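You operate a simulated robot arm through the tools that you are given. There is no shell and no other tool.

You are at the controls of a simulated robot arm. One attempt, no reset.

TASK
Dissolve the tablets in the BLANK and TEST vials and tip both into the beaker.
Fine: low speed; stand the vials back, turn the mixer off; leave the third vial. Set down upright: what you pick out.

The check looks at the end state, three seconds after you hand in, the way a careful person would. Anything else that was tipped, shoved, dropped, spilled or broken makes it a failure.

THE ROBOT
A 7-joint arm with a fingered hand, fixed in place. Base frame: the origin is on the floor under the middle of its stand, x ahead of it, y to its left, z up; the work surface is at about z = 80. Readings come in cm, rad, newtons and seconds.
With the tool pointing down near the work surface it reaches from about 20 to 80 cm from the base axis. Its first joint turns from -2.897 to 2.897 rad. Payload 4.9 kg.
The TCP is the grasp point between the finger pads, 3.2 cm short of the fingertips. In the tool frame z runs along the fingers and y along their closing line. The gripper opens to 19.2 cm; its body begins 8.9 cm behind the TCP. The gripper is a hand of 3 fingers: y runs from the thumb to the fingers, the wrist lies at [0, 0, -26.7] in the tool frame, and closing takes about 1.5 s.
Orientation is that of the tool frame in the base frame, as a unit quaternion [w, x, y, z]. With the fingers straight down and closing along the base's y, the tool's x points along the base's -x, its y along +y and its z along -z.

THE INTERFACE
- The arm moves only by the tool jog_arm. Its argument "motion" is a list of rows, each an object (a shift or turn left out is 0, a gripper value left out holds the last) with "translation": the shift along the tool's x, y, z in units of 25 mm (1.0 is 25 mm), a list of three; "dr": the turn, a rotation vector about the tool's x, y, z in units of 5 degrees (1.0 is 5 degrees), a list of three; "hand": the closure in counts, from 0 (fully open) to 255 (shut). In form: [{"translation": [dx, dy, dz], "dr": [ax, ay, az], "hand": hand}, ...]. A call has 1 to 20 rows; each row shifts and turns the commanded pose from where the row before left it, along the tool's axes as they then stand. A call with a number of a shift or a turn outside -1 to 1 is refused whole. Rows are played at 5 a second. More than 5 cm and 0.15 rad between two rows, or a gripper value outside its range, and nothing of the call is played. A pose out of reach is approached as far as the arm can. The call stops where the force on the tool passes 40 N (or 10 N more than at its start, if that is more) or the arm is blocked; 0.2 s more then pass. The fingers move at their own pace (about 15.3 cm/s each) and stop on an object; they squeeze with about 30 N. The grip force told is the motor's: it shows also when the fingers shut on nothing. Time passes only in rows, and 0.2 s behind the last, so rows that do not move let the fingers close. The reply holds the time, the measured pose of the TCP, the force on the tool along the base axes, the opening and the grip force, in the units named above and with some noise, with the torque about the TCP (base axes, N m) and any sound that the robot's microphone picked up.
- Cameras (640 x 400 px; columns grow to the right, rows downward): "scene" is fixed at [22.17, 50, 142.86]; the picture's right is [-0.91, -0.42, 0.00], its down [-0.27, 0.58, -0.77] and it looks along [0.33, -0.70, -0.64] (base axes); focal length 270 px, centre (320, 200). "wrist" rides on the gripper at [8, -4.6, -11.3] in the tool frame; the picture's right is [0.50, 0.87, 0.00], its down [-0.67, 0.39, -0.63] and it looks along [-0.55, 0.32, 0.78] (tool axes); focal length 226 px, centre (320, 200). There is no depth. A picture from a camera that has moved, and an enlarged one, comes with that camera's place and axes in the base frame and with its lens.
- get_image(camera): a new picture of that camera. It takes no simulated time.
- grasp_type(shape): the hand has 3 fingers and takes this shape, open, in about a second: jaw (thumb against the fingers, like two jaws); tri (thumb and two fingers); tip (a fingertip pinch); poke (one finger out to press); point (the index stretched); flat (the hand flat); cup (the hand cupped); fist (a fist). The gripper value then closes the fingers along that shape, each until it touches; the sizes above hold for jaw. It gives what a move gives, with no picture.
- zoom(camera, box): a new picture of the part [left, top, right, bottom] of that camera's present view, enlarged. It takes no simulated time.
- finish_job(): hands the job in; it is judged then, once.

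Places have to be worked out from the pictures, the camera data and where the tool is seen. Open the gripper and draw the arm clear of the work before you hand the job in, unless the task says otherwise.

The tools are called by a JSON object that holds its "api" and its "payload". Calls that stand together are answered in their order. jog_arm: Moves the arm, as the interface text tells. Its arguments: {"type":"object","properties":{"motion":{"type":"array","items":{"type":"object","properties":{"translation":{"type":"array","items":{"type":"number"}},"dr":{"type":"array","items":{"type":"number"}},"hand":{"type":"number"}}}}},"required":["motion"]} The other tools are called the same way: grasp_type (shape) gives the hand a shape; get_image (camera) takes a picture; zoom (camera, box) takes an enlarged picture of a part of a camera's view; finish_job () hands the job in.

At the start:

```text
time: 0.0
ee_pos: [47.34, 7.65, 122.32]
tool_rot: [0.001, 0.0, 1.0, -0.001]
ft_force: [-0.1, 0.1, -1.0]
torque: [0.01, 0.0, 0.03]
finger_gap: 19.18
finger_force: 0.1
shape: jaw
```

scene: 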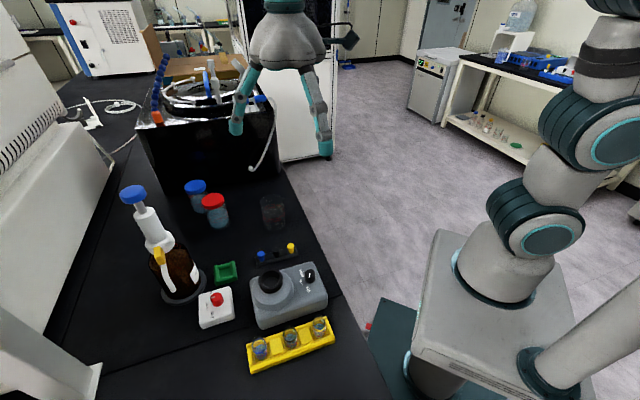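
wrist: 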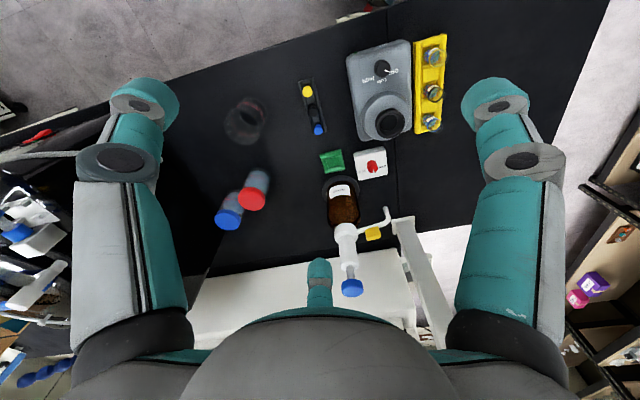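

I'll start by looking closely at the bench: the rack of vials, the mixer, the beaker and the other items.

{"api": "zoom", "payload": {"camera": "scene", "box": [230, 230, 350, 380]}}

{"api": "zoom", "payload": {"camera": "scene", "box": [110, 160, 340, 340]}}

{"api": "zoom", "payload": {"camera": "wrist", "box": [340, 30, 460, 180]}}

{"api": "zoom", "payload": {"camera": "wrist", "box": [200, 70, 400, 300]}}

```text
2.67 times, centred on (290, 305) of scene
camera zoom: at [22.17, 50.0, 142.86], right [-0.91, -0.42, 0.0], down [-0.27, 0.58, -0.77], along [0.33, -0.7, -0.64], focal length 720 px, centre (400, -80)
```

zoom: 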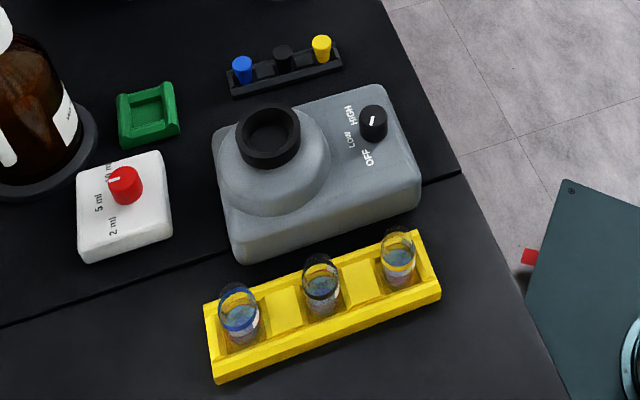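

```text
2.22 times, centred on (225, 250) of scene
camera zoom: at [22.17, 50.0, 142.86], right [-0.91, -0.42, 0.0], down [-0.27, 0.58, -0.77], along [0.33, -0.7, -0.64], focal length 600 px, centre (531, 89)
```

zoom: 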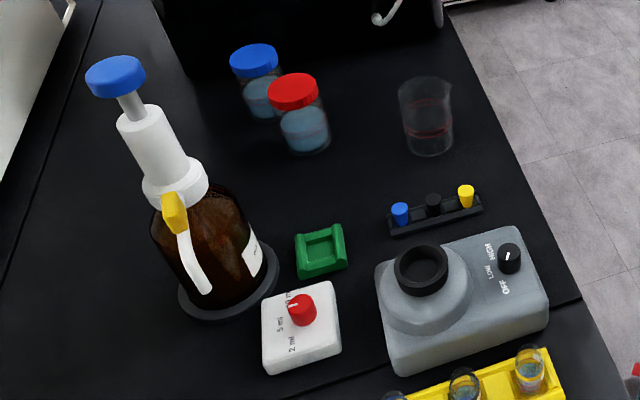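

```text
2.67 times, centred on (400, 105) of wrist
camera zoom: at [39.36, 2.93, 133.75], right [-0.5, 0.87, 0.0], down [0.67, 0.39, 0.63], along [0.55, 0.32, -0.78], focal length 603 px, centre (107, 453)
```

zoom: 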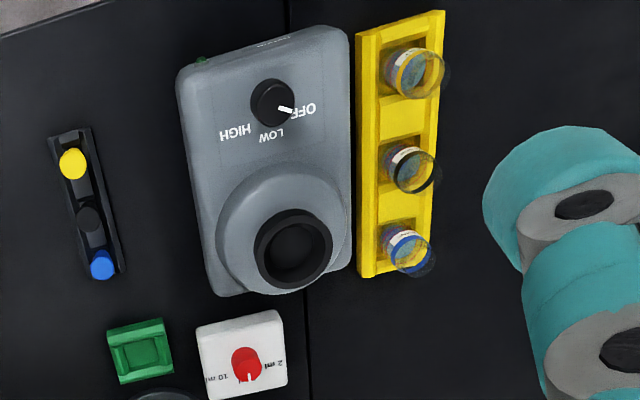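

```text
1.74 times, centred on (300, 185) of wrist
camera zoom: at [39.36, 2.93, 133.75], right [-0.5, 0.87, 0.0], down [0.67, 0.39, 0.63], along [0.55, 0.32, -0.78], focal length 393 px, centre (355, 226)
```

zoom: 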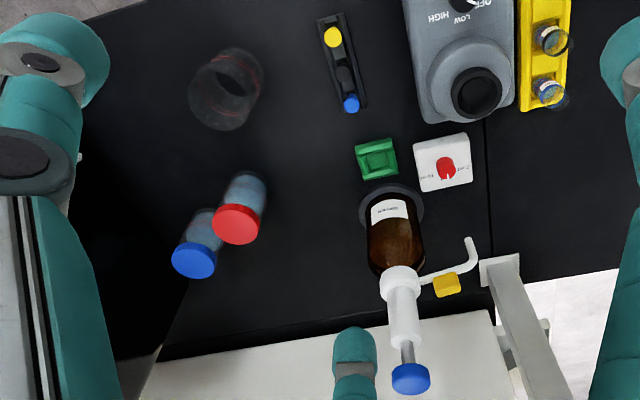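

The rack of three vials sits near (34–43, 25–34), the mixer cup near (47, 23, 90) and the knob near (40.6, 16.3, 87.5). I'll zoom in tighter to read the labels and the knob state.

{"api": "zoom", "payload": {"camera": "scene", "box": [245, 310, 340, 370]}}

{"api": "zoom", "payload": {"camera": "wrist", "box": [405, 30, 455, 135]}}

{"api": "zoom", "payload": {"camera": "scene", "box": [245, 240, 335, 330]}}

{"api": "zoom", "payload": {"camera": "scene", "box": [190, 250, 310, 330]}}

```text
6.67 times, centred on (292, 340) of scene
camera zoom: at [22.17, 50.0, 142.86], right [-0.91, -0.42, 0.0], down [-0.27, 0.58, -0.77], along [0.33, -0.7, -0.64], focal length 1799 px, centre (503, -733)
```

zoom: 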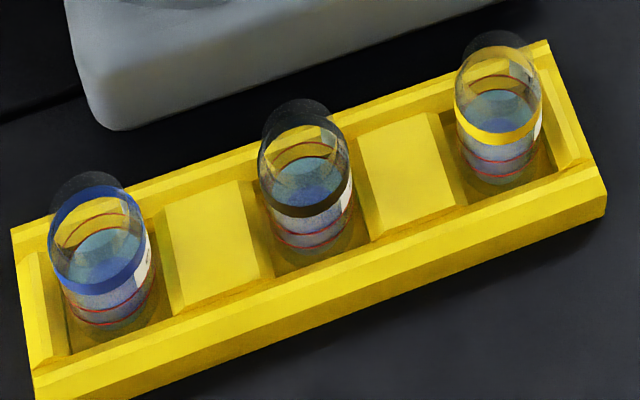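

```text
3.81 times, centred on (430, 82) of wrist
camera zoom: at [39.36, 2.93, 133.75], right [-0.5, 0.87, 0.0], down [0.67, 0.39, 0.63], along [0.55, 0.32, -0.78], focal length 861 px, centre (-99, 648)
```

zoom: 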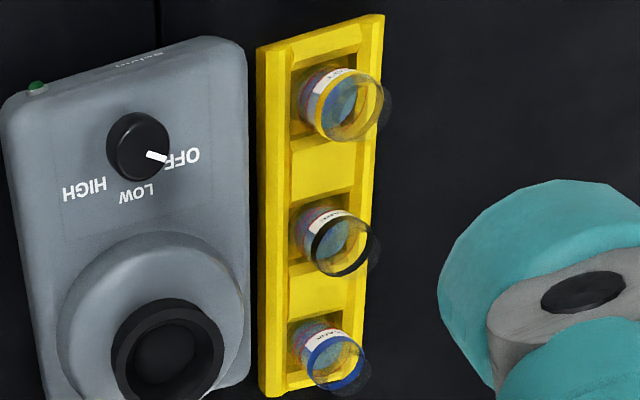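

```text
4.44 times, centred on (290, 285) of scene
camera zoom: at [22.17, 50.0, 142.86], right [-0.91, -0.42, 0.0], down [-0.27, 0.58, -0.77], along [0.33, -0.7, -0.64], focal length 1199 px, centre (453, -178)
```

zoom: 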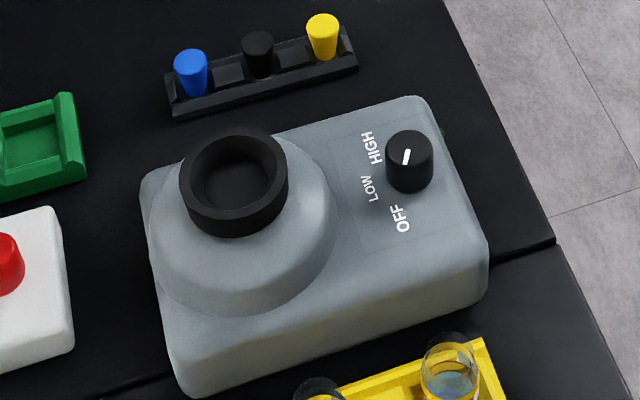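

```text
5.00 times, centred on (250, 290) of scene
camera zoom: at [22.17, 50.0, 142.86], right [-0.91, -0.42, 0.0], down [-0.27, 0.58, -0.77], along [0.33, -0.7, -0.64], focal length 1349 px, centre (670, -250)
```

zoom: 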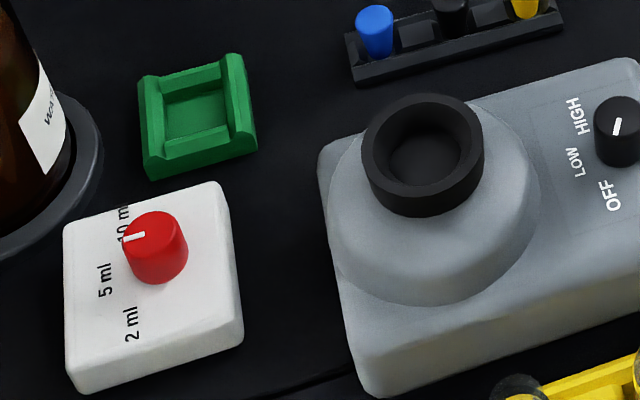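

The bands are yellow, black and blue, with white labels facing the mixer side. I'll lower the hand toward (43, 14.6, 105), clear of the mixer, so I can read the labels with the wrist camera.

{"api": "jog_arm", "payload": {"motion": [{"translation": [0.215, 0.35, 0.865]}, {"translation": [0.215, 0.35, 0.865]}, {"translation": [0.215, 0.35, 0.865]}, {"translation": [0.215, 0.35, 0.865]}, {"translation": [0.215, 0.35, 0.865]}, {"translation": [0.215, 0.35, 0.865]}, {"translation": [0.215, 0.35, 0.865]}, {"translation": [0.215, 0.35, 0.865]}]}}

{"api": "get_image", "payload": {"camera": "wrist"}}

{"api": "zoom", "payload": {"camera": "wrist", "box": [390, 60, 460, 190]}}

```text
time: 1.8
ee_pos: [43.01, 14.72, 104.91]
tool_rot: [0.0, 0.0, 1.0, 0.001]
ft_force: [0.0, 0.4, -0.6]
torque: [0.03, -0.02, -0.04]
finger_gap: 19.21
finger_force: 0.1
shape: jaw
```

```text
taken
camera wrist: at [34.84, 10.11, 116.25], right [-0.5, 0.87, 0.0], down [0.67, 0.39, 0.63], along [0.55, 0.32, -0.78], focal length 226 px, centre (320, 200)
```

wrist: 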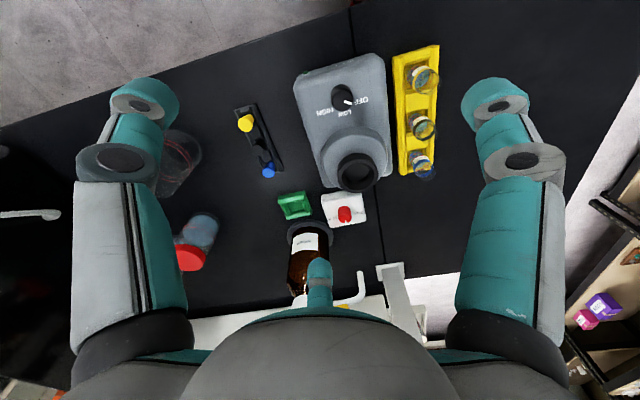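

```text
3.08 times, centred on (425, 125) of wrist
camera zoom: at [34.84, 10.11, 116.25], right [-0.5, 0.87, 0.0], down [0.67, 0.39, 0.63], along [0.55, 0.32, -0.78], focal length 696 px, centre (-3, 431)
```

zoom: 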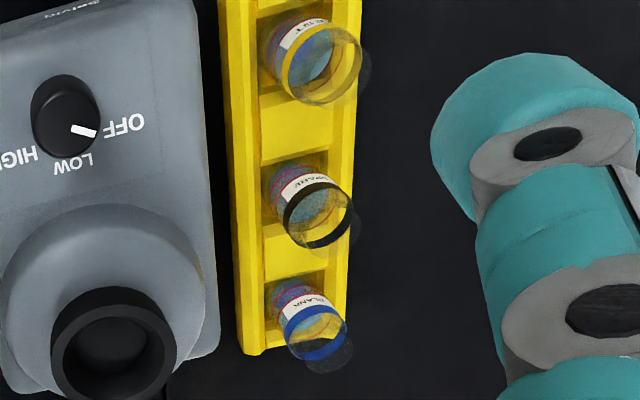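

The labels look like yellow = TEST, black = SPARE and blue = BLANK. I'll confirm with tighter zooms on each vial.

{"api": "zoom", "payload": {"camera": "wrist", "box": [405, 60, 445, 95]}}

{"api": "zoom", "payload": {"camera": "wrist", "box": [405, 105, 445, 140]}}

{"api": "zoom", "payload": {"camera": "wrist", "box": [405, 148, 445, 183]}}

{"api": "zoom", "payload": {"camera": "wrist", "box": [225, 90, 295, 190]}}

```text
11.43 times, centred on (425, 78) of wrist
camera zoom: at [34.84, 10.11, 116.25], right [-0.5, 0.87, 0.0], down [0.67, 0.39, 0.63], along [0.55, 0.32, -0.78], focal length 2584 px, centre (-880, 1600)
```

zoom: 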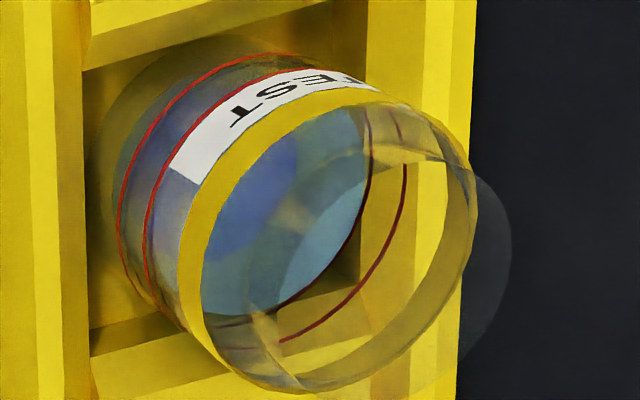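

```text
11.43 times, centred on (425, 122) of wrist
camera zoom: at [34.84, 10.11, 116.25], right [-0.5, 0.87, 0.0], down [0.67, 0.39, 0.63], along [0.55, 0.32, -0.78], focal length 2584 px, centre (-880, 1086)
```

zoom: 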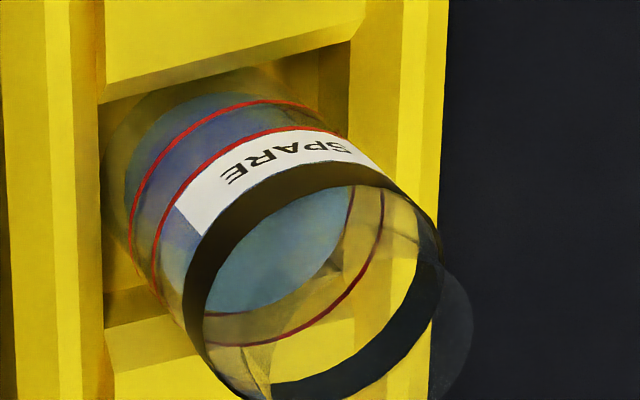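

```text
11.43 times, centred on (425, 166) of wrist
camera zoom: at [34.84, 10.11, 116.25], right [-0.5, 0.87, 0.0], down [0.67, 0.39, 0.63], along [0.55, 0.32, -0.78], focal length 2584 px, centre (-880, 594)
```

zoom: 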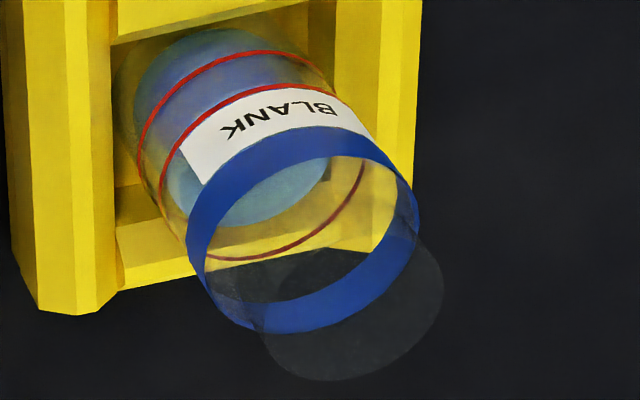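

```text
4.00 times, centred on (260, 140) of wrist
camera zoom: at [34.84, 10.11, 116.25], right [-0.5, 0.87, 0.0], down [0.67, 0.39, 0.63], along [0.55, 0.32, -0.78], focal length 904 px, centre (560, 440)
```

zoom: 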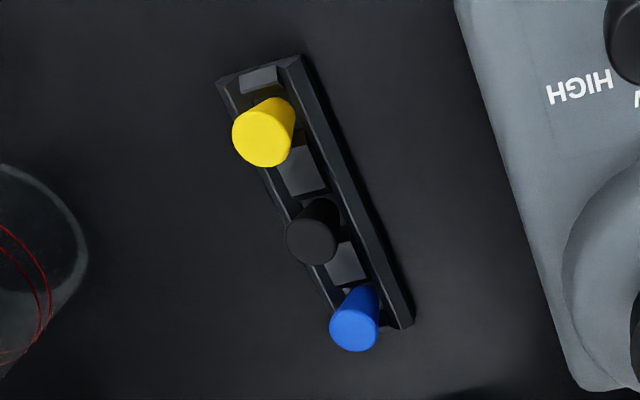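

Confirmed: yellow is TEST, black is SPARE (leave it), blue is BLANK. The three fingers appear spread about 120° apart, so I'll test how they move by part-closing the hand in free air.

{"api": "jog_arm", "payload": {"motion": [{"hand": 130}, {"hand": 130}, {"hand": 130}, {"hand": 130}, {"hand": 130}]}}

{"api": "get_image", "payload": {"camera": "wrist"}}

{"api": "zoom", "payload": {"camera": "scene", "box": [180, 20, 400, 240]}}

```text
time: 3.0
ee_pos: [42.95, 14.82, 104.89]
tool_rot: [0.0, 0.0, 1.0, 0.001]
ft_force: [1.1, 0.1, -0.8]
torque: [-0.02, 0.02, -0.01]
finger_gap: 9.47
finger_force: 0.1
shape: jaw
```

```text
taken
camera wrist: at [34.85, 10.1, 116.28], right [-0.5, 0.87, 0.0], down [0.67, 0.39, 0.63], along [0.55, 0.32, -0.78], focal length 226 px, centre (320, 200)
```

wrist: 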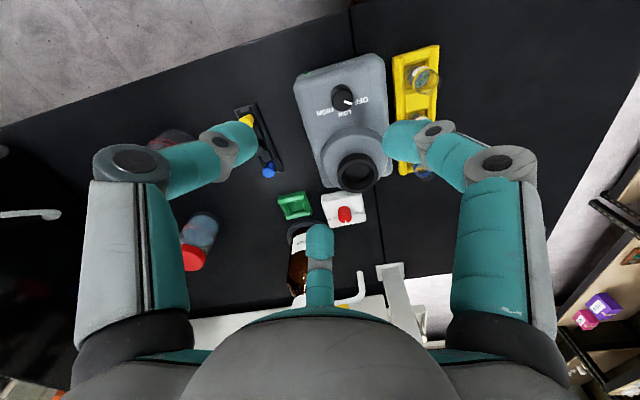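

```text
1.82 times, centred on (290, 130) of scene
camera zoom: at [22.17, 50.0, 142.86], right [-0.91, -0.42, 0.0], down [-0.27, 0.58, -0.77], along [0.33, -0.7, -0.64], focal length 491 px, centre (374, 327)
```

zoom: 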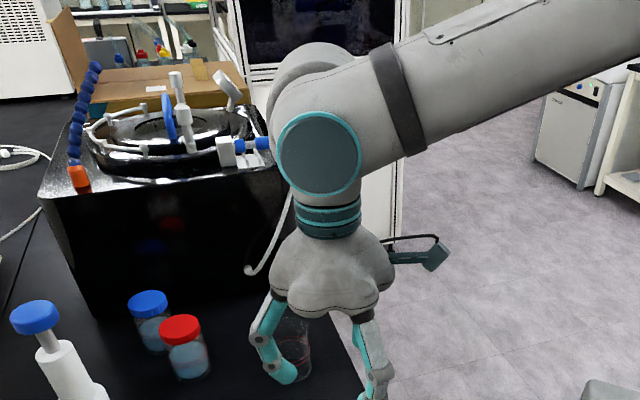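

In the jaw shape the fingers close radially, about 120° apart, which suits both the vials and the knob. I'll close further to see the fingertip geometry near a vial-sized gap.

{"api": "jog_arm", "payload": {"motion": [{"hand": 200}, {"hand": 200}, {"hand": 200}, {"hand": 200}, {"hand": 200}]}}

{"api": "get_image", "payload": {"camera": "wrist"}}

{"api": "zoom", "payload": {"camera": "scene", "box": [240, 90, 340, 170]}}

```text
time: 4.2
ee_pos: [43.03, 14.77, 104.96]
tool_rot: [0.001, 0.0, 1.0, 0.0]
ft_force: [-0.6, 0.0, 0.0]
torque: [0.03, 0.01, 0.01]
finger_gap: 4.19
finger_force: 0.0
shape: jaw
```

```text
taken
camera wrist: at [34.85, 10.1, 116.28], right [-0.5, 0.87, 0.0], down [0.67, 0.39, 0.63], along [0.55, 0.32, -0.78], focal length 226 px, centre (320, 200)
```

wrist: 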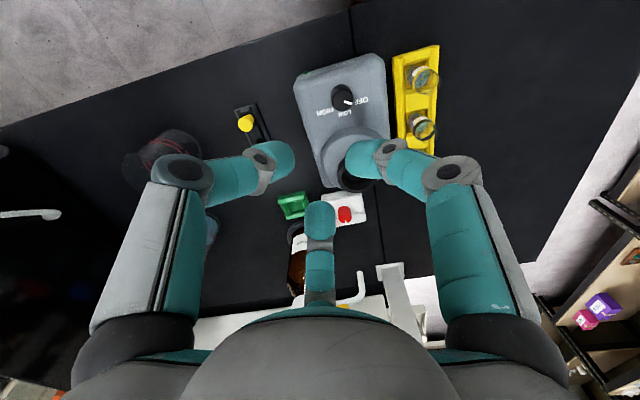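

```text
5.00 times, centred on (290, 130) of scene
camera zoom: at [22.17, 50.0, 142.86], right [-0.91, -0.42, 0.0], down [-0.27, 0.58, -0.77], along [0.33, -0.7, -0.64], focal length 1349 px, centre (470, 550)
```

zoom: 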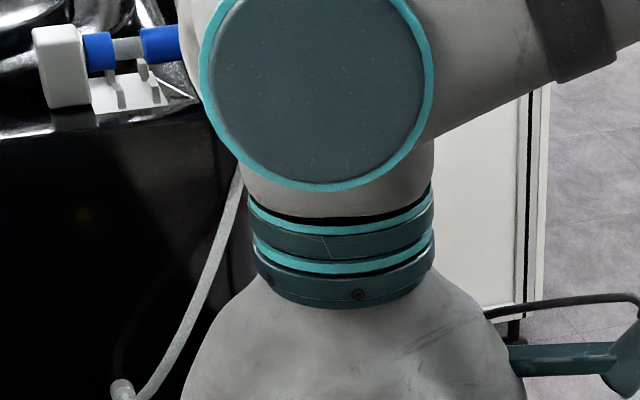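

{"api": "zoom", "payload": {"camera": "scene", "box": [210, 120, 360, 250]}}

{"api": "grasp_type", "payload": {"shape": "tip"}}

{"api": "get_image", "payload": {"camera": "wrist"}}

```text
3.08 times, centred on (285, 185) of scene
camera zoom: at [22.17, 50.0, 142.86], right [-0.91, -0.42, 0.0], down [-0.27, 0.58, -0.77], along [0.33, -0.7, -0.64], focal length 830 px, centre (428, 246)
```

zoom: 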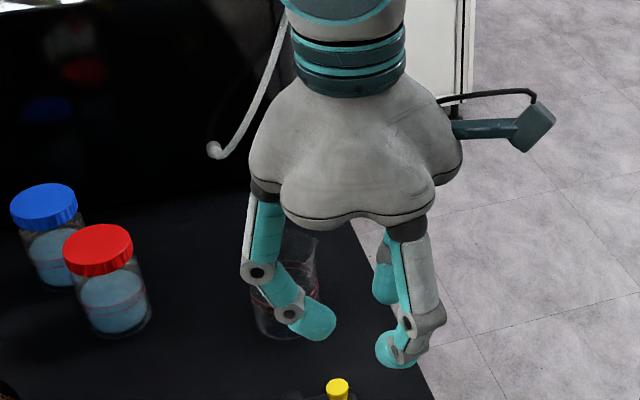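

```text
time: 5.1
ee_pos: [43.01, 14.79, 105.02]
tool_rot: [0.0, 0.0, 1.0, 0.001]
ft_force: [0.2, -0.5, 0.6]
torque: [0.0, 0.0, 0.04]
finger_gap: 19.23
finger_force: 0.1
shape: tip
```

```text
taken
camera wrist: at [34.85, 10.1, 116.28], right [-0.5, 0.87, 0.0], down [0.67, 0.39, 0.63], along [0.55, 0.32, -0.78], focal length 226 px, centre (320, 200)
```

wrist: 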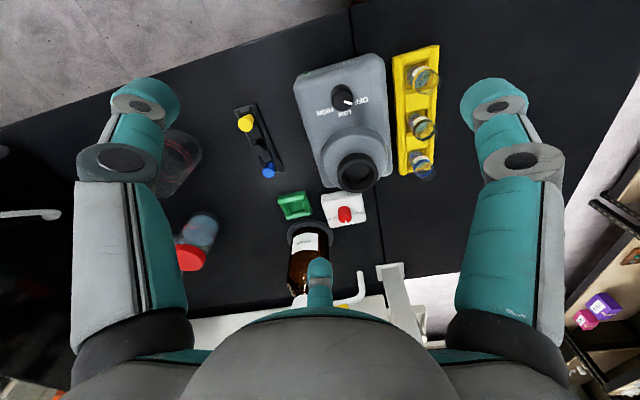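

The open "tip" shape looks the same as jaw. I'll close it to the same count and compare the fingertips.

{"api": "jog_arm", "payload": {"motion": [{"hand": 200}, {"hand": 200}, {"hand": 200}, {"hand": 200}, {"hand": 200}, {"hand": 200}]}}

{"api": "get_image", "payload": {"camera": "wrist"}}

{"api": "zoom", "payload": {"camera": "scene", "box": [210, 120, 360, 250]}}

```text
time: 6.5
ee_pos: [43.01, 14.77, 104.94]
tool_rot: [0.0, 0.0, 1.0, -0.001]
ft_force: [0.1, -0.6, 0.6]
torque: [-0.01, -0.02, -0.03]
finger_gap: 4.17
finger_force: 0.0
shape: tip
```

```text
taken
camera wrist: at [34.85, 10.1, 116.28], right [-0.5, 0.87, 0.0], down [0.67, 0.39, 0.63], along [0.55, 0.32, -0.78], focal length 226 px, centre (320, 200)
```

wrist: 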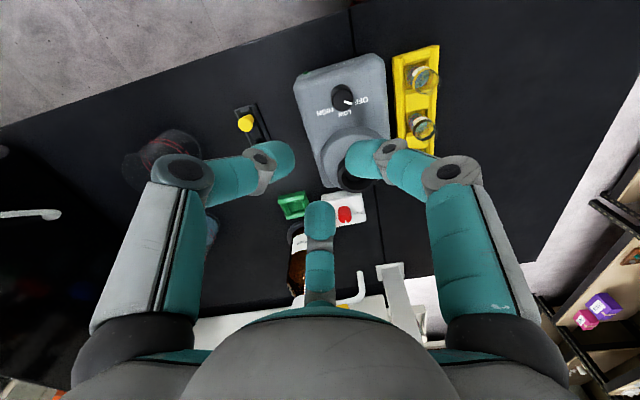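

```text
3.08 times, centred on (285, 185) of scene
camera zoom: at [22.17, 50.0, 142.86], right [-0.91, -0.42, 0.0], down [-0.27, 0.58, -0.77], along [0.33, -0.7, -0.64], focal length 830 px, centre (428, 246)
```

zoom: 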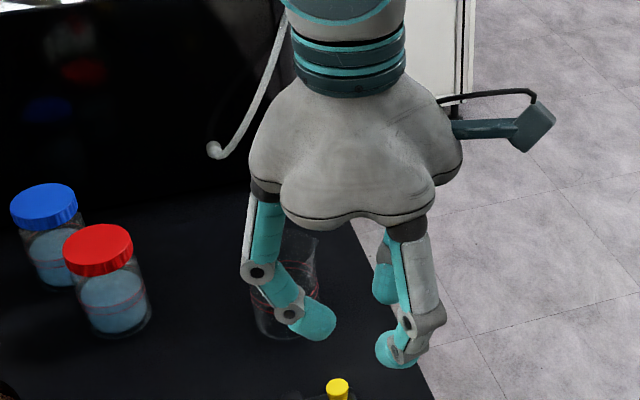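

"Tip" and "jaw" close the same way, with the contact about 3 cm below the TCP and the fingertips pointing inward. Next I yaw 15° so one finger points away from the mixer, then move above the knob near (40.5, 16.4) to check alignment.

{"api": "jog_arm", "payload": {"motion": [{"dr": [0, 0, 1], "hand": 180}, {"dr": [0, 0, 1]}, {"dr": [0, 0, 1]}, {"translation": [0.284, 0.093, 0.694]}, {"translation": [0.284, 0.093, 0.694]}, {"translation": [0.284, 0.093, 0.694]}, {"translation": [0.284, 0.093, 0.694]}, {}]}}

{"api": "get_image", "payload": {"camera": "wrist"}}

{"api": "zoom", "payload": {"camera": "wrist", "box": [260, 80, 380, 200]}}

{"api": "get_image", "payload": {"camera": "scene"}}

```text
time: 8.3
ee_pos: [40.61, 16.44, 98.14]
tool_rot: [0.0, 0.131, 0.991, 0.0]
ft_force: [0.2, -0.4, 0.2]
torque: [-0.03, 0.03, 0.0]
finger_gap: 5.61
finger_force: 0.0
shape: tip
```

```text
taken
camera wrist: at [31.56, 13.91, 109.5], right [-0.26, 0.97, 0.0], down [0.75, 0.2, 0.63], along [0.61, 0.16, -0.78], focal length 226 px, centre (320, 200)
```

wrist: 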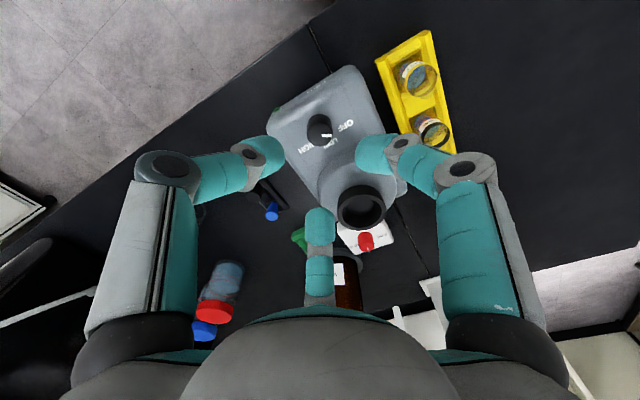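

```text
3.33 times, centred on (320, 140) of wrist
camera zoom: at [31.56, 13.91, 109.5], right [-0.26, 0.97, 0.0], down [0.75, 0.2, 0.63], along [0.61, 0.16, -0.78], focal length 754 px, centre (320, 400)
```

zoom: 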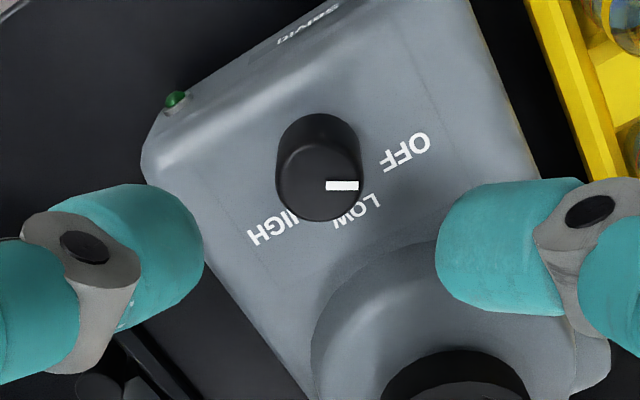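

```text
taken
```

scene: 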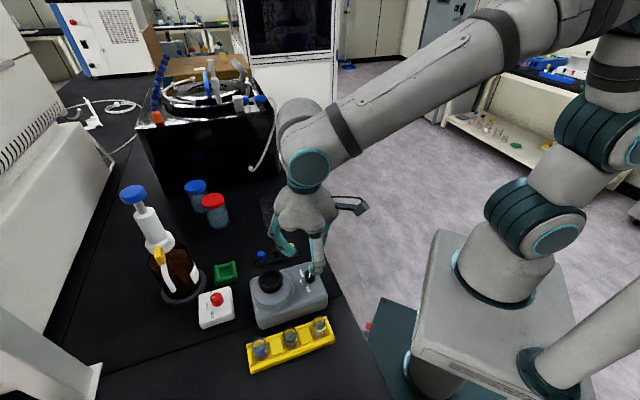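

The knob is centred under the tool axis, at about (40.6, 16.4), with its pointer on OFF. LOW is about 60° clockwise. I'll descend in stages, watching the force.

{"api": "jog_arm", "payload": {"motion": [{"translation": [0, 0, 0.6]}, {"translation": [0, 0, 0.6]}, {"translation": [0, 0, 0.6]}, {"translation": [0, 0, 0.6]}, {"translation": [0, 0, 0.2]}, {}]}}

{"api": "get_image", "payload": {"camera": "wrist"}}

{"api": "zoom", "payload": {"camera": "wrist", "box": [240, 100, 400, 260]}}

{"api": "zoom", "payload": {"camera": "scene", "box": [240, 200, 350, 330]}}

```text
time: 9.7
ee_pos: [40.57, 16.28, 91.79]
tool_rot: [0.0, 0.13, 0.991, 0.0]
ft_force: [-0.3, 0.2, 0.0]
torque: [0.0, 0.0, -0.01]
finger_gap: 5.61
finger_force: 0.0
shape: tip
```

```text
taken
camera wrist: at [31.59, 13.78, 103.03], right [-0.26, 0.97, 0.0], down [0.75, 0.2, 0.63], along [0.61, 0.16, -0.78], focal length 226 px, centre (320, 200)
```

wrist: 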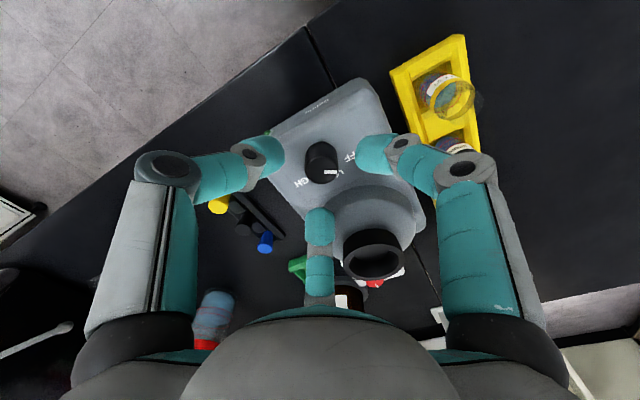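

```text
2.50 times, centred on (320, 180) of wrist
camera zoom: at [31.59, 13.78, 103.03], right [-0.26, 0.97, 0.0], down [0.75, 0.2, 0.63], along [0.61, 0.16, -0.78], focal length 565 px, centre (320, 250)
```

zoom: 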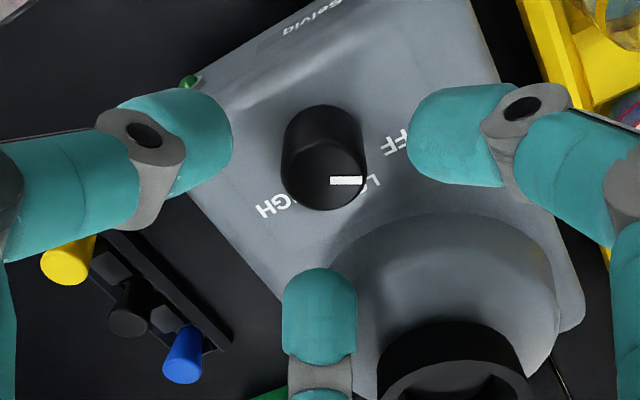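

```text
3.08 times, centred on (295, 265) of scene
camera zoom: at [22.17, 50.0, 142.86], right [-0.91, -0.42, 0.0], down [-0.27, 0.58, -0.77], along [0.33, -0.7, -0.64], focal length 830 px, centre (397, 0)
```

zoom: 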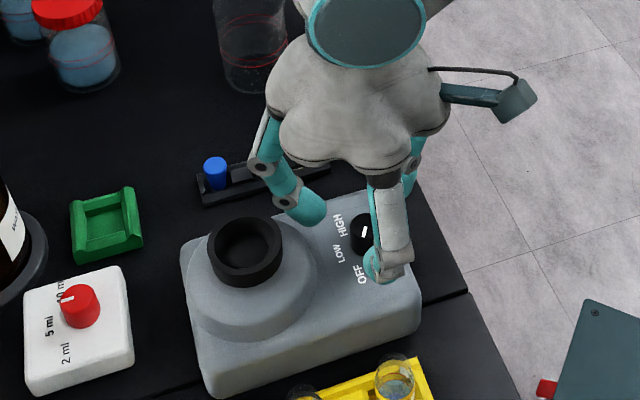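

The knob's height and offset are still uncertain from this oblique view. I'll lift and place the wrist camera straight above the knob to get its x, y without height ambiguity.

{"api": "jog_arm", "payload": {"motion": [{"translation": [0, 0, -0.82]}, {"translation": [0, 0, -0.82]}, {"translation": [0, 0, -0.82]}, {"translation": [0, 0, -0.82]}, {"translation": [-0.795, 0.472, 0]}, {"translation": [-0.795, 0.472, 0]}, {"translation": [-0.795, 0.472, 0]}, {"translation": [-0.795, 0.472, 0]}, {}]}}

{"api": "get_image", "payload": {"camera": "wrist"}}

{"api": "zoom", "payload": {"camera": "wrist", "box": [270, 0, 370, 70]}}

{"api": "zoom", "payload": {"camera": "wrist", "box": [310, 20, 470, 140]}}

```text
time: 11.7
ee_pos: [49.73, 18.8, 99.76]
tool_rot: [-0.001, 0.131, 0.991, 0.0]
ft_force: [0.4, 0.2, -0.4]
torque: [-0.01, -0.02, -0.01]
finger_gap: 5.62
finger_force: 0.0
shape: tip
```

```text
taken
camera wrist: at [40.62, 16.39, 111.17], right [-0.26, 0.97, 0.0], down [0.75, 0.2, 0.63], along [0.61, 0.16, -0.78], focal length 226 px, centre (320, 200)
```

wrist: 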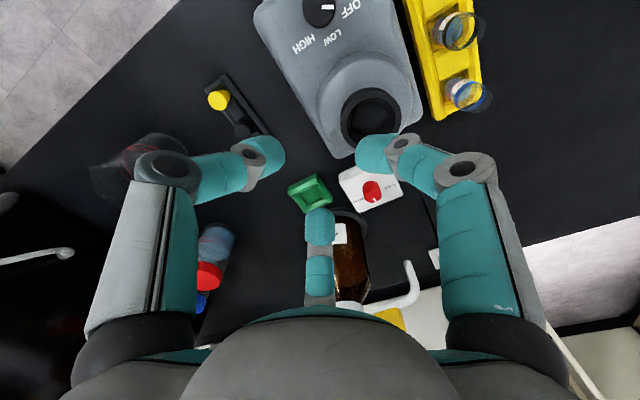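

```text
5.71 times, centred on (320, 35) of wrist
camera zoom: at [40.62, 16.39, 111.17], right [-0.26, 0.97, 0.0], down [0.75, 0.2, 0.63], along [0.61, 0.16, -0.78], focal length 1292 px, centre (320, 1143)
```

zoom: 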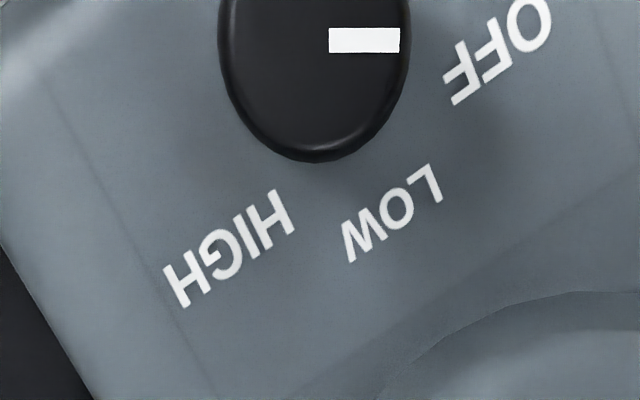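

```text
3.33 times, centred on (390, 80) of wrist
camera zoom: at [40.62, 16.39, 111.17], right [-0.26, 0.97, 0.0], down [0.75, 0.2, 0.63], along [0.61, 0.16, -0.78], focal length 754 px, centre (87, 600)
```

zoom: 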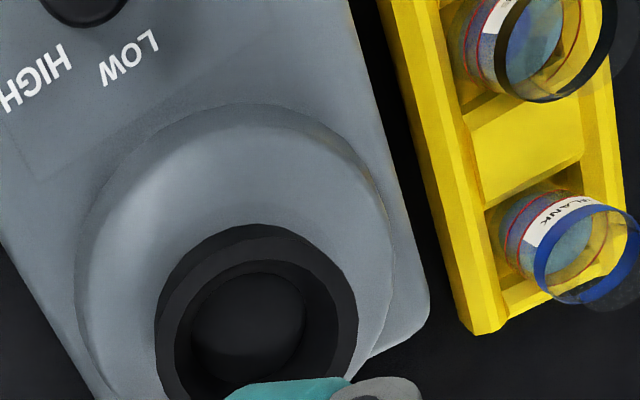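

From directly above, the knob centre is at about (40.15, 16.2), its top near z = 88.5, the pointer on OFF and LOW exactly 60° clockwise. I'll return above it with the corrected centre and descend to just above grip height.

{"api": "jog_arm", "payload": {"motion": [{"translation": [0.846, -0.493, 0]}, {"translation": [0.846, -0.493, 0]}, {"translation": [0.846, -0.493, 0]}, {"translation": [0.846, -0.493, 0]}, {"translation": [0, 0, 0.8]}, {"translation": [0, 0, 0.8]}, {"translation": [0, 0, 0.8]}, {"translation": [0, 0, 0.7]}, {}]}}

{"api": "zoom", "payload": {"camera": "wrist", "box": [240, 100, 400, 260]}}

{"api": "zoom", "payload": {"camera": "scene", "box": [270, 240, 340, 300]}}

```text
time: 13.7
ee_pos: [40.24, 16.22, 92.21]
tool_rot: [0.0, 0.13, 0.991, 0.0]
ft_force: [-0.3, 0.3, -0.2]
torque: [-0.01, 0.0, 0.01]
finger_gap: 5.62
finger_force: 0.0
shape: tip
```

```text
2.50 times, centred on (320, 180) of wrist
camera zoom: at [31.21, 13.78, 103.53], right [-0.26, 0.97, 0.0], down [0.75, 0.2, 0.63], along [0.61, 0.16, -0.78], focal length 565 px, centre (320, 250)
```

zoom: 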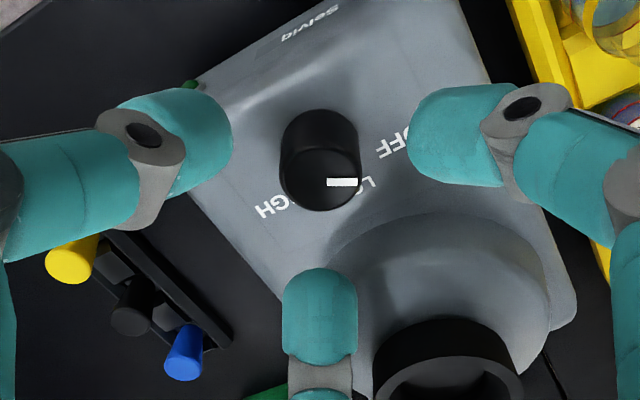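

```text
6.67 times, centred on (305, 270) of scene
camera zoom: at [22.17, 50.0, 142.86], right [-0.91, -0.42, 0.0], down [-0.27, 0.58, -0.77], along [0.33, -0.7, -0.64], focal length 1799 px, centre (420, -267)
```

zoom: 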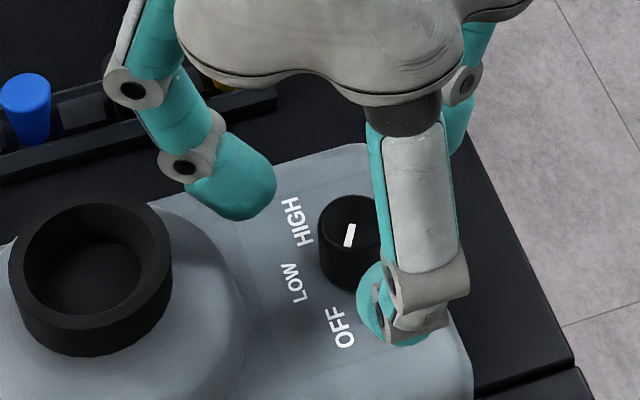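

The knob is centred between the three fingertips. I'll descend to about z = 90.6 and close gently on it.

{"api": "jog_arm", "payload": {"motion": [{"translation": [0, 0, 0.2]}, {"translation": [0, 0, 0.2]}, {"translation": [0, 0, 0.2]}, {}]}}

{"api": "zoom", "payload": {"camera": "scene", "box": [270, 240, 340, 300]}}

```text
time: 14.7
ee_pos: [40.24, 16.12, 90.72]
tool_rot: [0.0, 0.13, 0.992, -0.001]
ft_force: [-0.3, -0.5, 0.8]
torque: [0.0, 0.01, -0.01]
finger_gap: 5.62
finger_force: 0.0
shape: tip
```

```text
6.67 times, centred on (305, 270) of scene
camera zoom: at [22.17, 50.0, 142.86], right [-0.91, -0.42, 0.0], down [-0.27, 0.58, -0.77], along [0.33, -0.7, -0.64], focal length 1799 px, centre (420, -267)
```

zoom: 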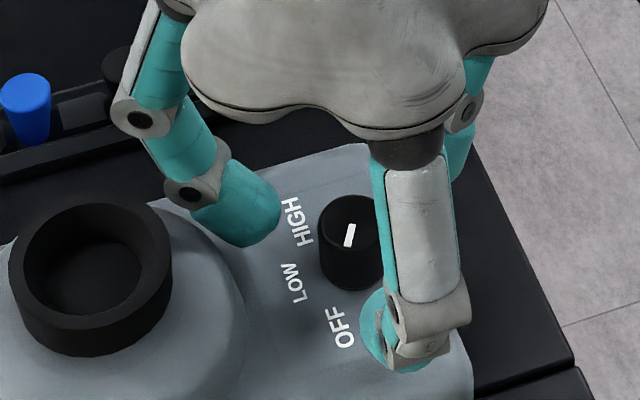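

No contact force yet, so I'll close on the knob and check the grip.

{"api": "jog_arm", "payload": {"motion": [{"hand": 215}, {"hand": 230}, {"hand": 245}, {"hand": 255}, {}, {}]}}

{"api": "zoom", "payload": {"camera": "wrist", "box": [240, 100, 400, 260]}}

{"api": "zoom", "payload": {"camera": "scene", "box": [270, 240, 340, 300]}}

```text
time: 16.1
ee_pos: [40.13, 16.16, 90.73]
tool_rot: [-0.001, 0.13, 0.991, 0.0]
ft_force: [2.3, 0.0, -7.2]
torque: [-0.01, -0.08, 0.0]
finger_gap: 1.83
finger_force: 29.8
shape: tip
```

```text
2.50 times, centred on (320, 180) of wrist
camera zoom: at [31.14, 13.74, 101.97], right [-0.26, 0.97, 0.0], down [0.75, 0.2, 0.63], along [0.61, 0.16, -0.78], focal length 565 px, centre (320, 250)
```

zoom: 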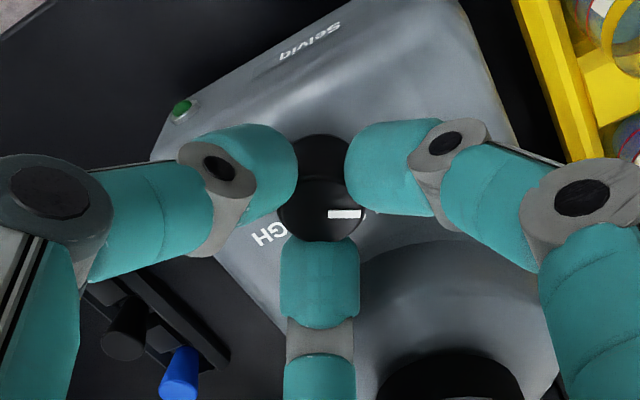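

```text
6.67 times, centred on (305, 270) of scene
camera zoom: at [22.17, 50.0, 142.86], right [-0.91, -0.42, 0.0], down [-0.27, 0.58, -0.77], along [0.33, -0.7, -0.64], focal length 1799 px, centre (420, -267)
```

zoom: 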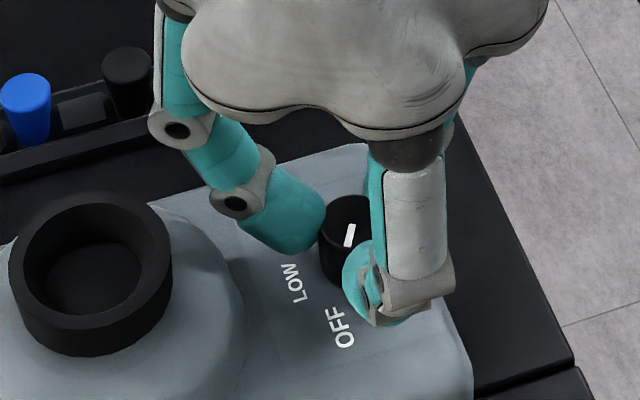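

All three fingers have the knob at about 30 N. I'll turn the first 20° clockwise and check that it follows.

{"api": "jog_arm", "payload": {"motion": [{"dr": [0, 0, 1]}, {"dr": [0, 0, 1]}, {"dr": [0, 0, 1]}, {"dr": [0, 0, 1]}]}}

{"api": "zoom", "payload": {"camera": "wrist", "box": [240, 100, 400, 260]}}

{"api": "zoom", "payload": {"camera": "scene", "box": [270, 240, 340, 300]}}

```text
time: 17.1
ee_pos: [40.08, 16.06, 90.7]
tool_rot: [0.0, 0.302, 0.953, 0.0]
ft_force: [3.1, 3.3, -10.6]
torque: [0.07, -0.09, 0.01]
finger_gap: 1.83
finger_force: 29.9
shape: tip
```

```text
2.50 times, centred on (320, 180) of wrist
camera zoom: at [30.84, 16.94, 101.98], right [0.09, 1.0, 0.0], down [0.77, -0.07, 0.63], along [0.63, -0.06, -0.78], focal length 565 px, centre (320, 250)
```

zoom: 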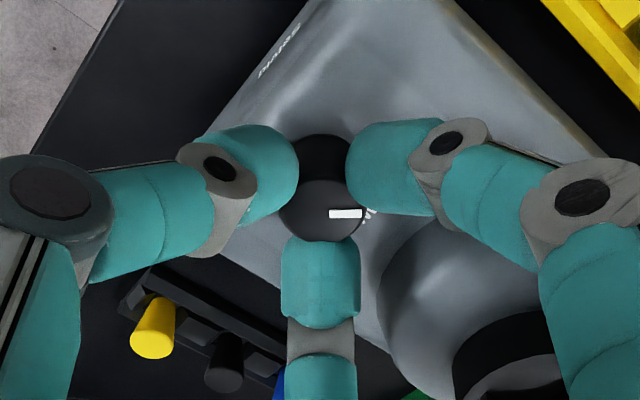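

```text
6.67 times, centred on (305, 270) of scene
camera zoom: at [22.17, 50.0, 142.86], right [-0.91, -0.42, 0.0], down [-0.27, 0.58, -0.77], along [0.33, -0.7, -0.64], focal length 1799 px, centre (420, -267)
```

zoom: 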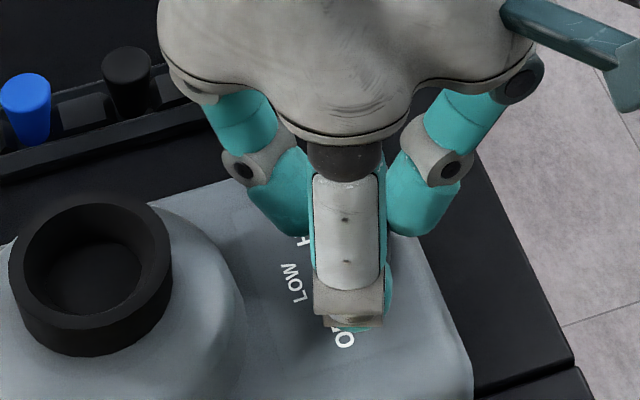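

The pointer stays fixed relative to the hand, so the knob is turning with it. I'll turn the remaining 40° to LOW.

{"api": "jog_arm", "payload": {"motion": [{"dr": [0, 0, 1]}, {"dr": [0, 0, 1]}, {"dr": [0, 0, 1]}, {"dr": [0, 0, 1]}, {"dr": [0, 0, 1]}, {"dr": [0, 0, 1]}, {"dr": [0, 0, 1]}, {"dr": [0, 0, 1]}]}}

{"api": "zoom", "payload": {"camera": "wrist", "box": [240, 100, 400, 260]}}

```text
time: 18.9
ee_pos: [40.09, 16.18, 90.62]
tool_rot: [0.0, 0.609, 0.793, 0.0]
ft_force: [3.1, 10.5, -12.2]
torque: [0.25, -0.04, 0.06]
finger_gap: 1.78
finger_force: 29.7
shape: tip
```

```text
2.50 times, centred on (320, 180) of wrist
camera zoom: at [33.49, 22.65, 101.99], right [0.71, 0.71, 0.0], down [0.55, -0.55, 0.63], along [0.45, -0.45, -0.78], focal length 565 px, centre (320, 250)
```

zoom: 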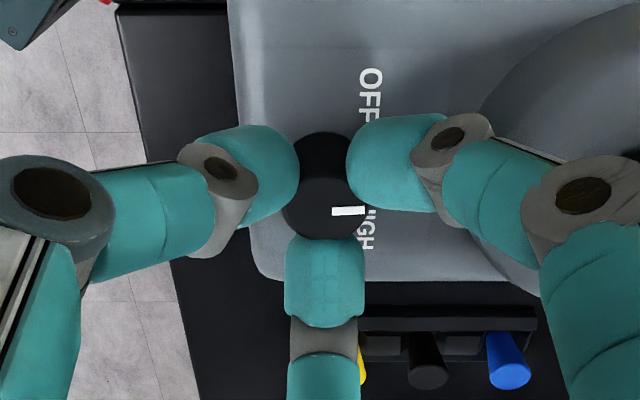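

The pointer now lies along the LOW direction. I'll open the fingers, lift clear, and check the knob and the sound.

{"api": "jog_arm", "payload": {"motion": [{"hand": 180}, {"hand": 180}, {"hand": 180}, {"translation": [0, 0, -0.6]}, {"translation": [0, 0, -0.8]}, {"translation": [0, 0, -0.8]}, {"translation": [0, 0, -0.8]}, {}]}}

{"api": "zoom", "payload": {"camera": "wrist", "box": [240, 60, 400, 220]}}

{"api": "zoom", "payload": {"camera": "scene", "box": [230, 230, 350, 380]}}

```text
time: 20.7
ee_pos: [40.21, 16.29, 98.02]
tool_rot: [0.0, 0.608, 0.794, 0.0]
ft_force: [-0.8, 0.3, -0.5]
torque: [0.0, 0.02, 0.05]
finger_gap: 5.62
finger_force: 0.0
shape: tip
```

```text
2.50 times, centred on (320, 140) of wrist
camera zoom: at [33.45, 22.62, 109.45], right [0.71, 0.71, 0.0], down [0.55, -0.55, 0.63], along [0.45, -0.45, -0.78], focal length 565 px, centre (320, 350)
```

zoom: 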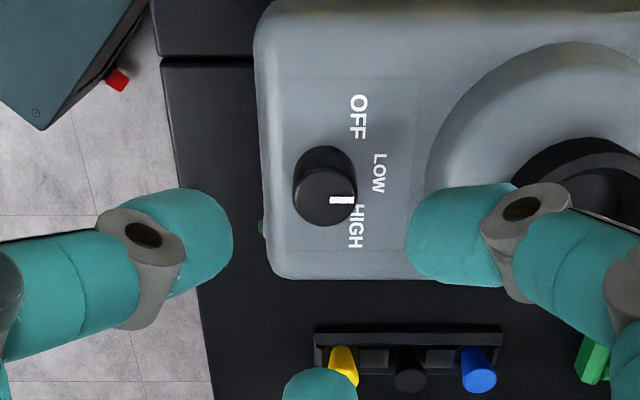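

```text
2.67 times, centred on (290, 305) of scene
camera zoom: at [22.17, 50.0, 142.86], right [-0.91, -0.42, 0.0], down [-0.27, 0.58, -0.77], along [0.33, -0.7, -0.64], focal length 720 px, centre (400, -80)
```

zoom: 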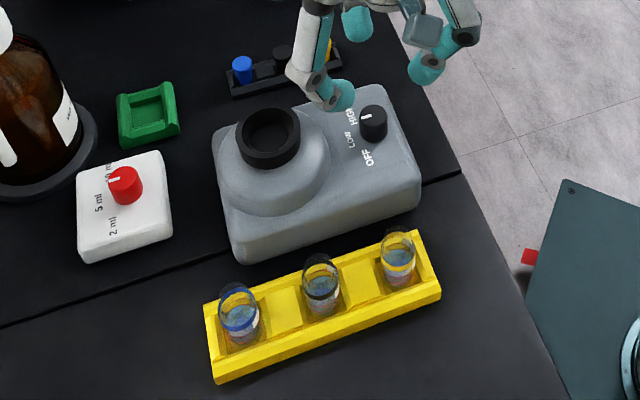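

The knob's pointer now sits on LOW. Next I place the wrist camera over the BLANK vial to fix its exact position and the rack geometry.

{"api": "jog_arm", "payload": {"motion": [{"translation": [0, 0, -0.8]}, {"translation": [0.563, 0.833, 0]}, {"translation": [0.563, 0.833, 0]}, {"translation": [0.563, 0.833, 0]}, {"translation": [0.563, 0.833, 0]}, {"translation": [0.563, 0.833, 0]}, {"translation": [0.563, 0.833, 0]}, {}]}}

{"api": "get_image", "payload": {"camera": "wrist"}}

{"api": "zoom", "payload": {"camera": "wrist", "box": [260, 0, 380, 75]}}

{"api": "zoom", "payload": {"camera": "wrist", "box": [120, 0, 280, 100]}}

```text
time: 22.5
ee_pos: [49.82, 27.71, 100.32]
tool_rot: [0.0, 0.609, 0.793, 0.0]
ft_force: [-0.3, 0.5, 0.0]
torque: [-0.02, -0.01, 0.01]
finger_gap: 5.61
finger_force: 0.0
shape: tip
```

```text
taken
camera wrist: at [43.31, 34.14, 111.52], right [0.71, 0.71, 0.0], down [0.55, -0.55, 0.63], along [0.45, -0.45, -0.78], focal length 226 px, centre (320, 200)
```

wrist: 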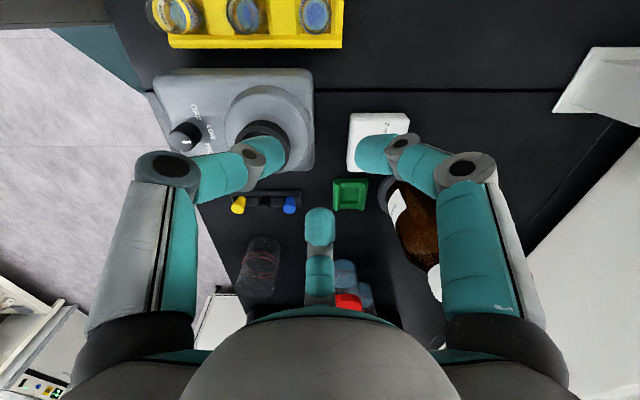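

```text
5.33 times, centred on (320, 38) of wrist
camera zoom: at [43.31, 34.14, 111.52], right [0.71, 0.71, 0.0], down [0.55, -0.55, 0.63], along [0.45, -0.45, -0.78], focal length 1206 px, centre (320, 1067)
```

zoom: 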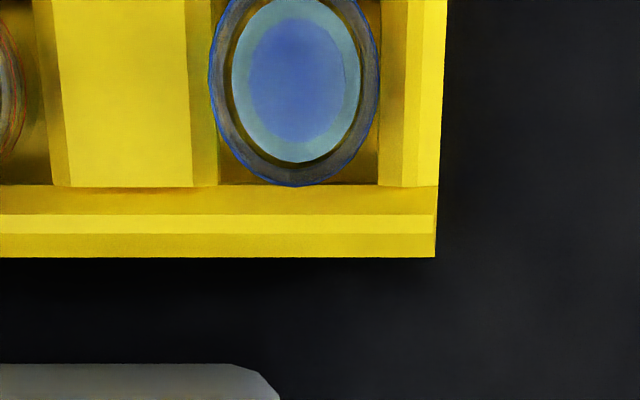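

```text
4.00 times, centred on (200, 50) of wrist
camera zoom: at [43.31, 34.14, 111.52], right [0.71, 0.71, 0.0], down [0.55, -0.55, 0.63], along [0.45, -0.45, -0.78], focal length 904 px, centre (800, 800)
```

zoom: 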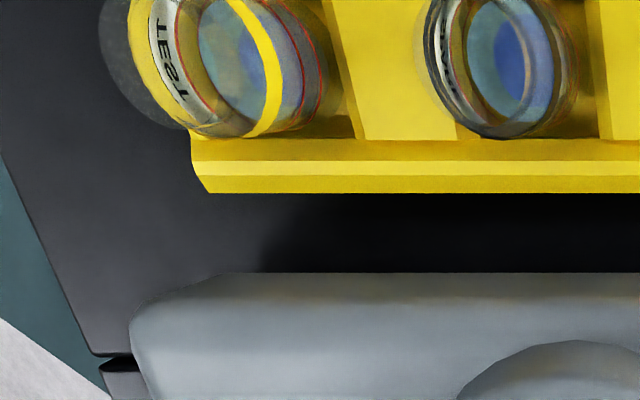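

BLANK's centre is at about (42.98, 33.87), with the tablet visible at its bottom. I'll turn the hand back 60° to the clear finger layout, pre-close to about 4 cm and move above BLANK.

{"api": "jog_arm", "payload": {"motion": [{"dr": [0, 0, -1], "hand": 205}, {"dr": [0, 0, -1]}, {"dr": [0, 0, -1]}, {"dr": [0, 0, -1]}, {"dr": [0, 0, -1]}, {"dr": [0, 0, -1]}, {"dr": [0, 0, -1]}, {"dr": [0, 0, -1]}, {"dr": [0, 0, -1]}, {"dr": [0, 0, -1]}, {"dr": [0, 0, -1]}, {"dr": [0, 0, -1]}, {"translation": [0.823, 0.429, 0]}, {"translation": [0.823, 0.429, 0]}, {"translation": [0.823, 0.429, 0]}, {"translation": [0.823, 0.429, 0]}, {}]}}

{"api": "get_image", "payload": {"camera": "wrist"}}

{"api": "zoom", "payload": {"camera": "wrist", "box": [240, 80, 400, 240]}}

```text
time: 26.1
ee_pos: [43.28, 33.98, 100.19]
tool_rot: [0.0, 0.131, 0.991, 0.001]
ft_force: [1.0, -0.2, 0.3]
torque: [0.05, 0.03, 0.01]
finger_gap: 3.81
finger_force: 0.2
shape: tip
```

```text
taken
camera wrist: at [34.18, 31.47, 111.42], right [-0.26, 0.97, 0.0], down [0.75, 0.2, 0.63], along [0.61, 0.16, -0.78], focal length 226 px, centre (320, 200)
```

wrist: 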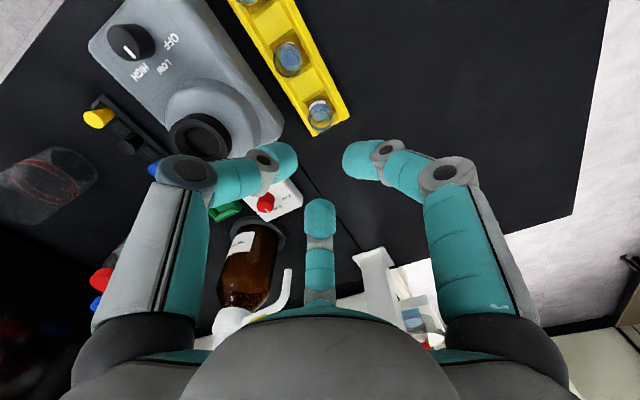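

```text
2.50 times, centred on (320, 160) of wrist
camera zoom: at [34.18, 31.47, 111.42], right [-0.26, 0.97, 0.0], down [0.75, 0.2, 0.63], along [0.61, 0.16, -0.78], focal length 565 px, centre (320, 300)
```

zoom: 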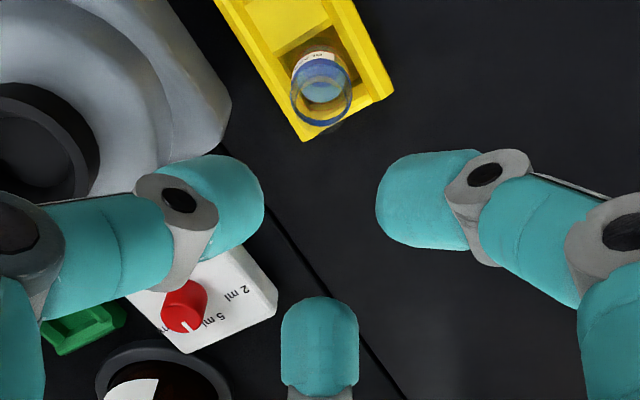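

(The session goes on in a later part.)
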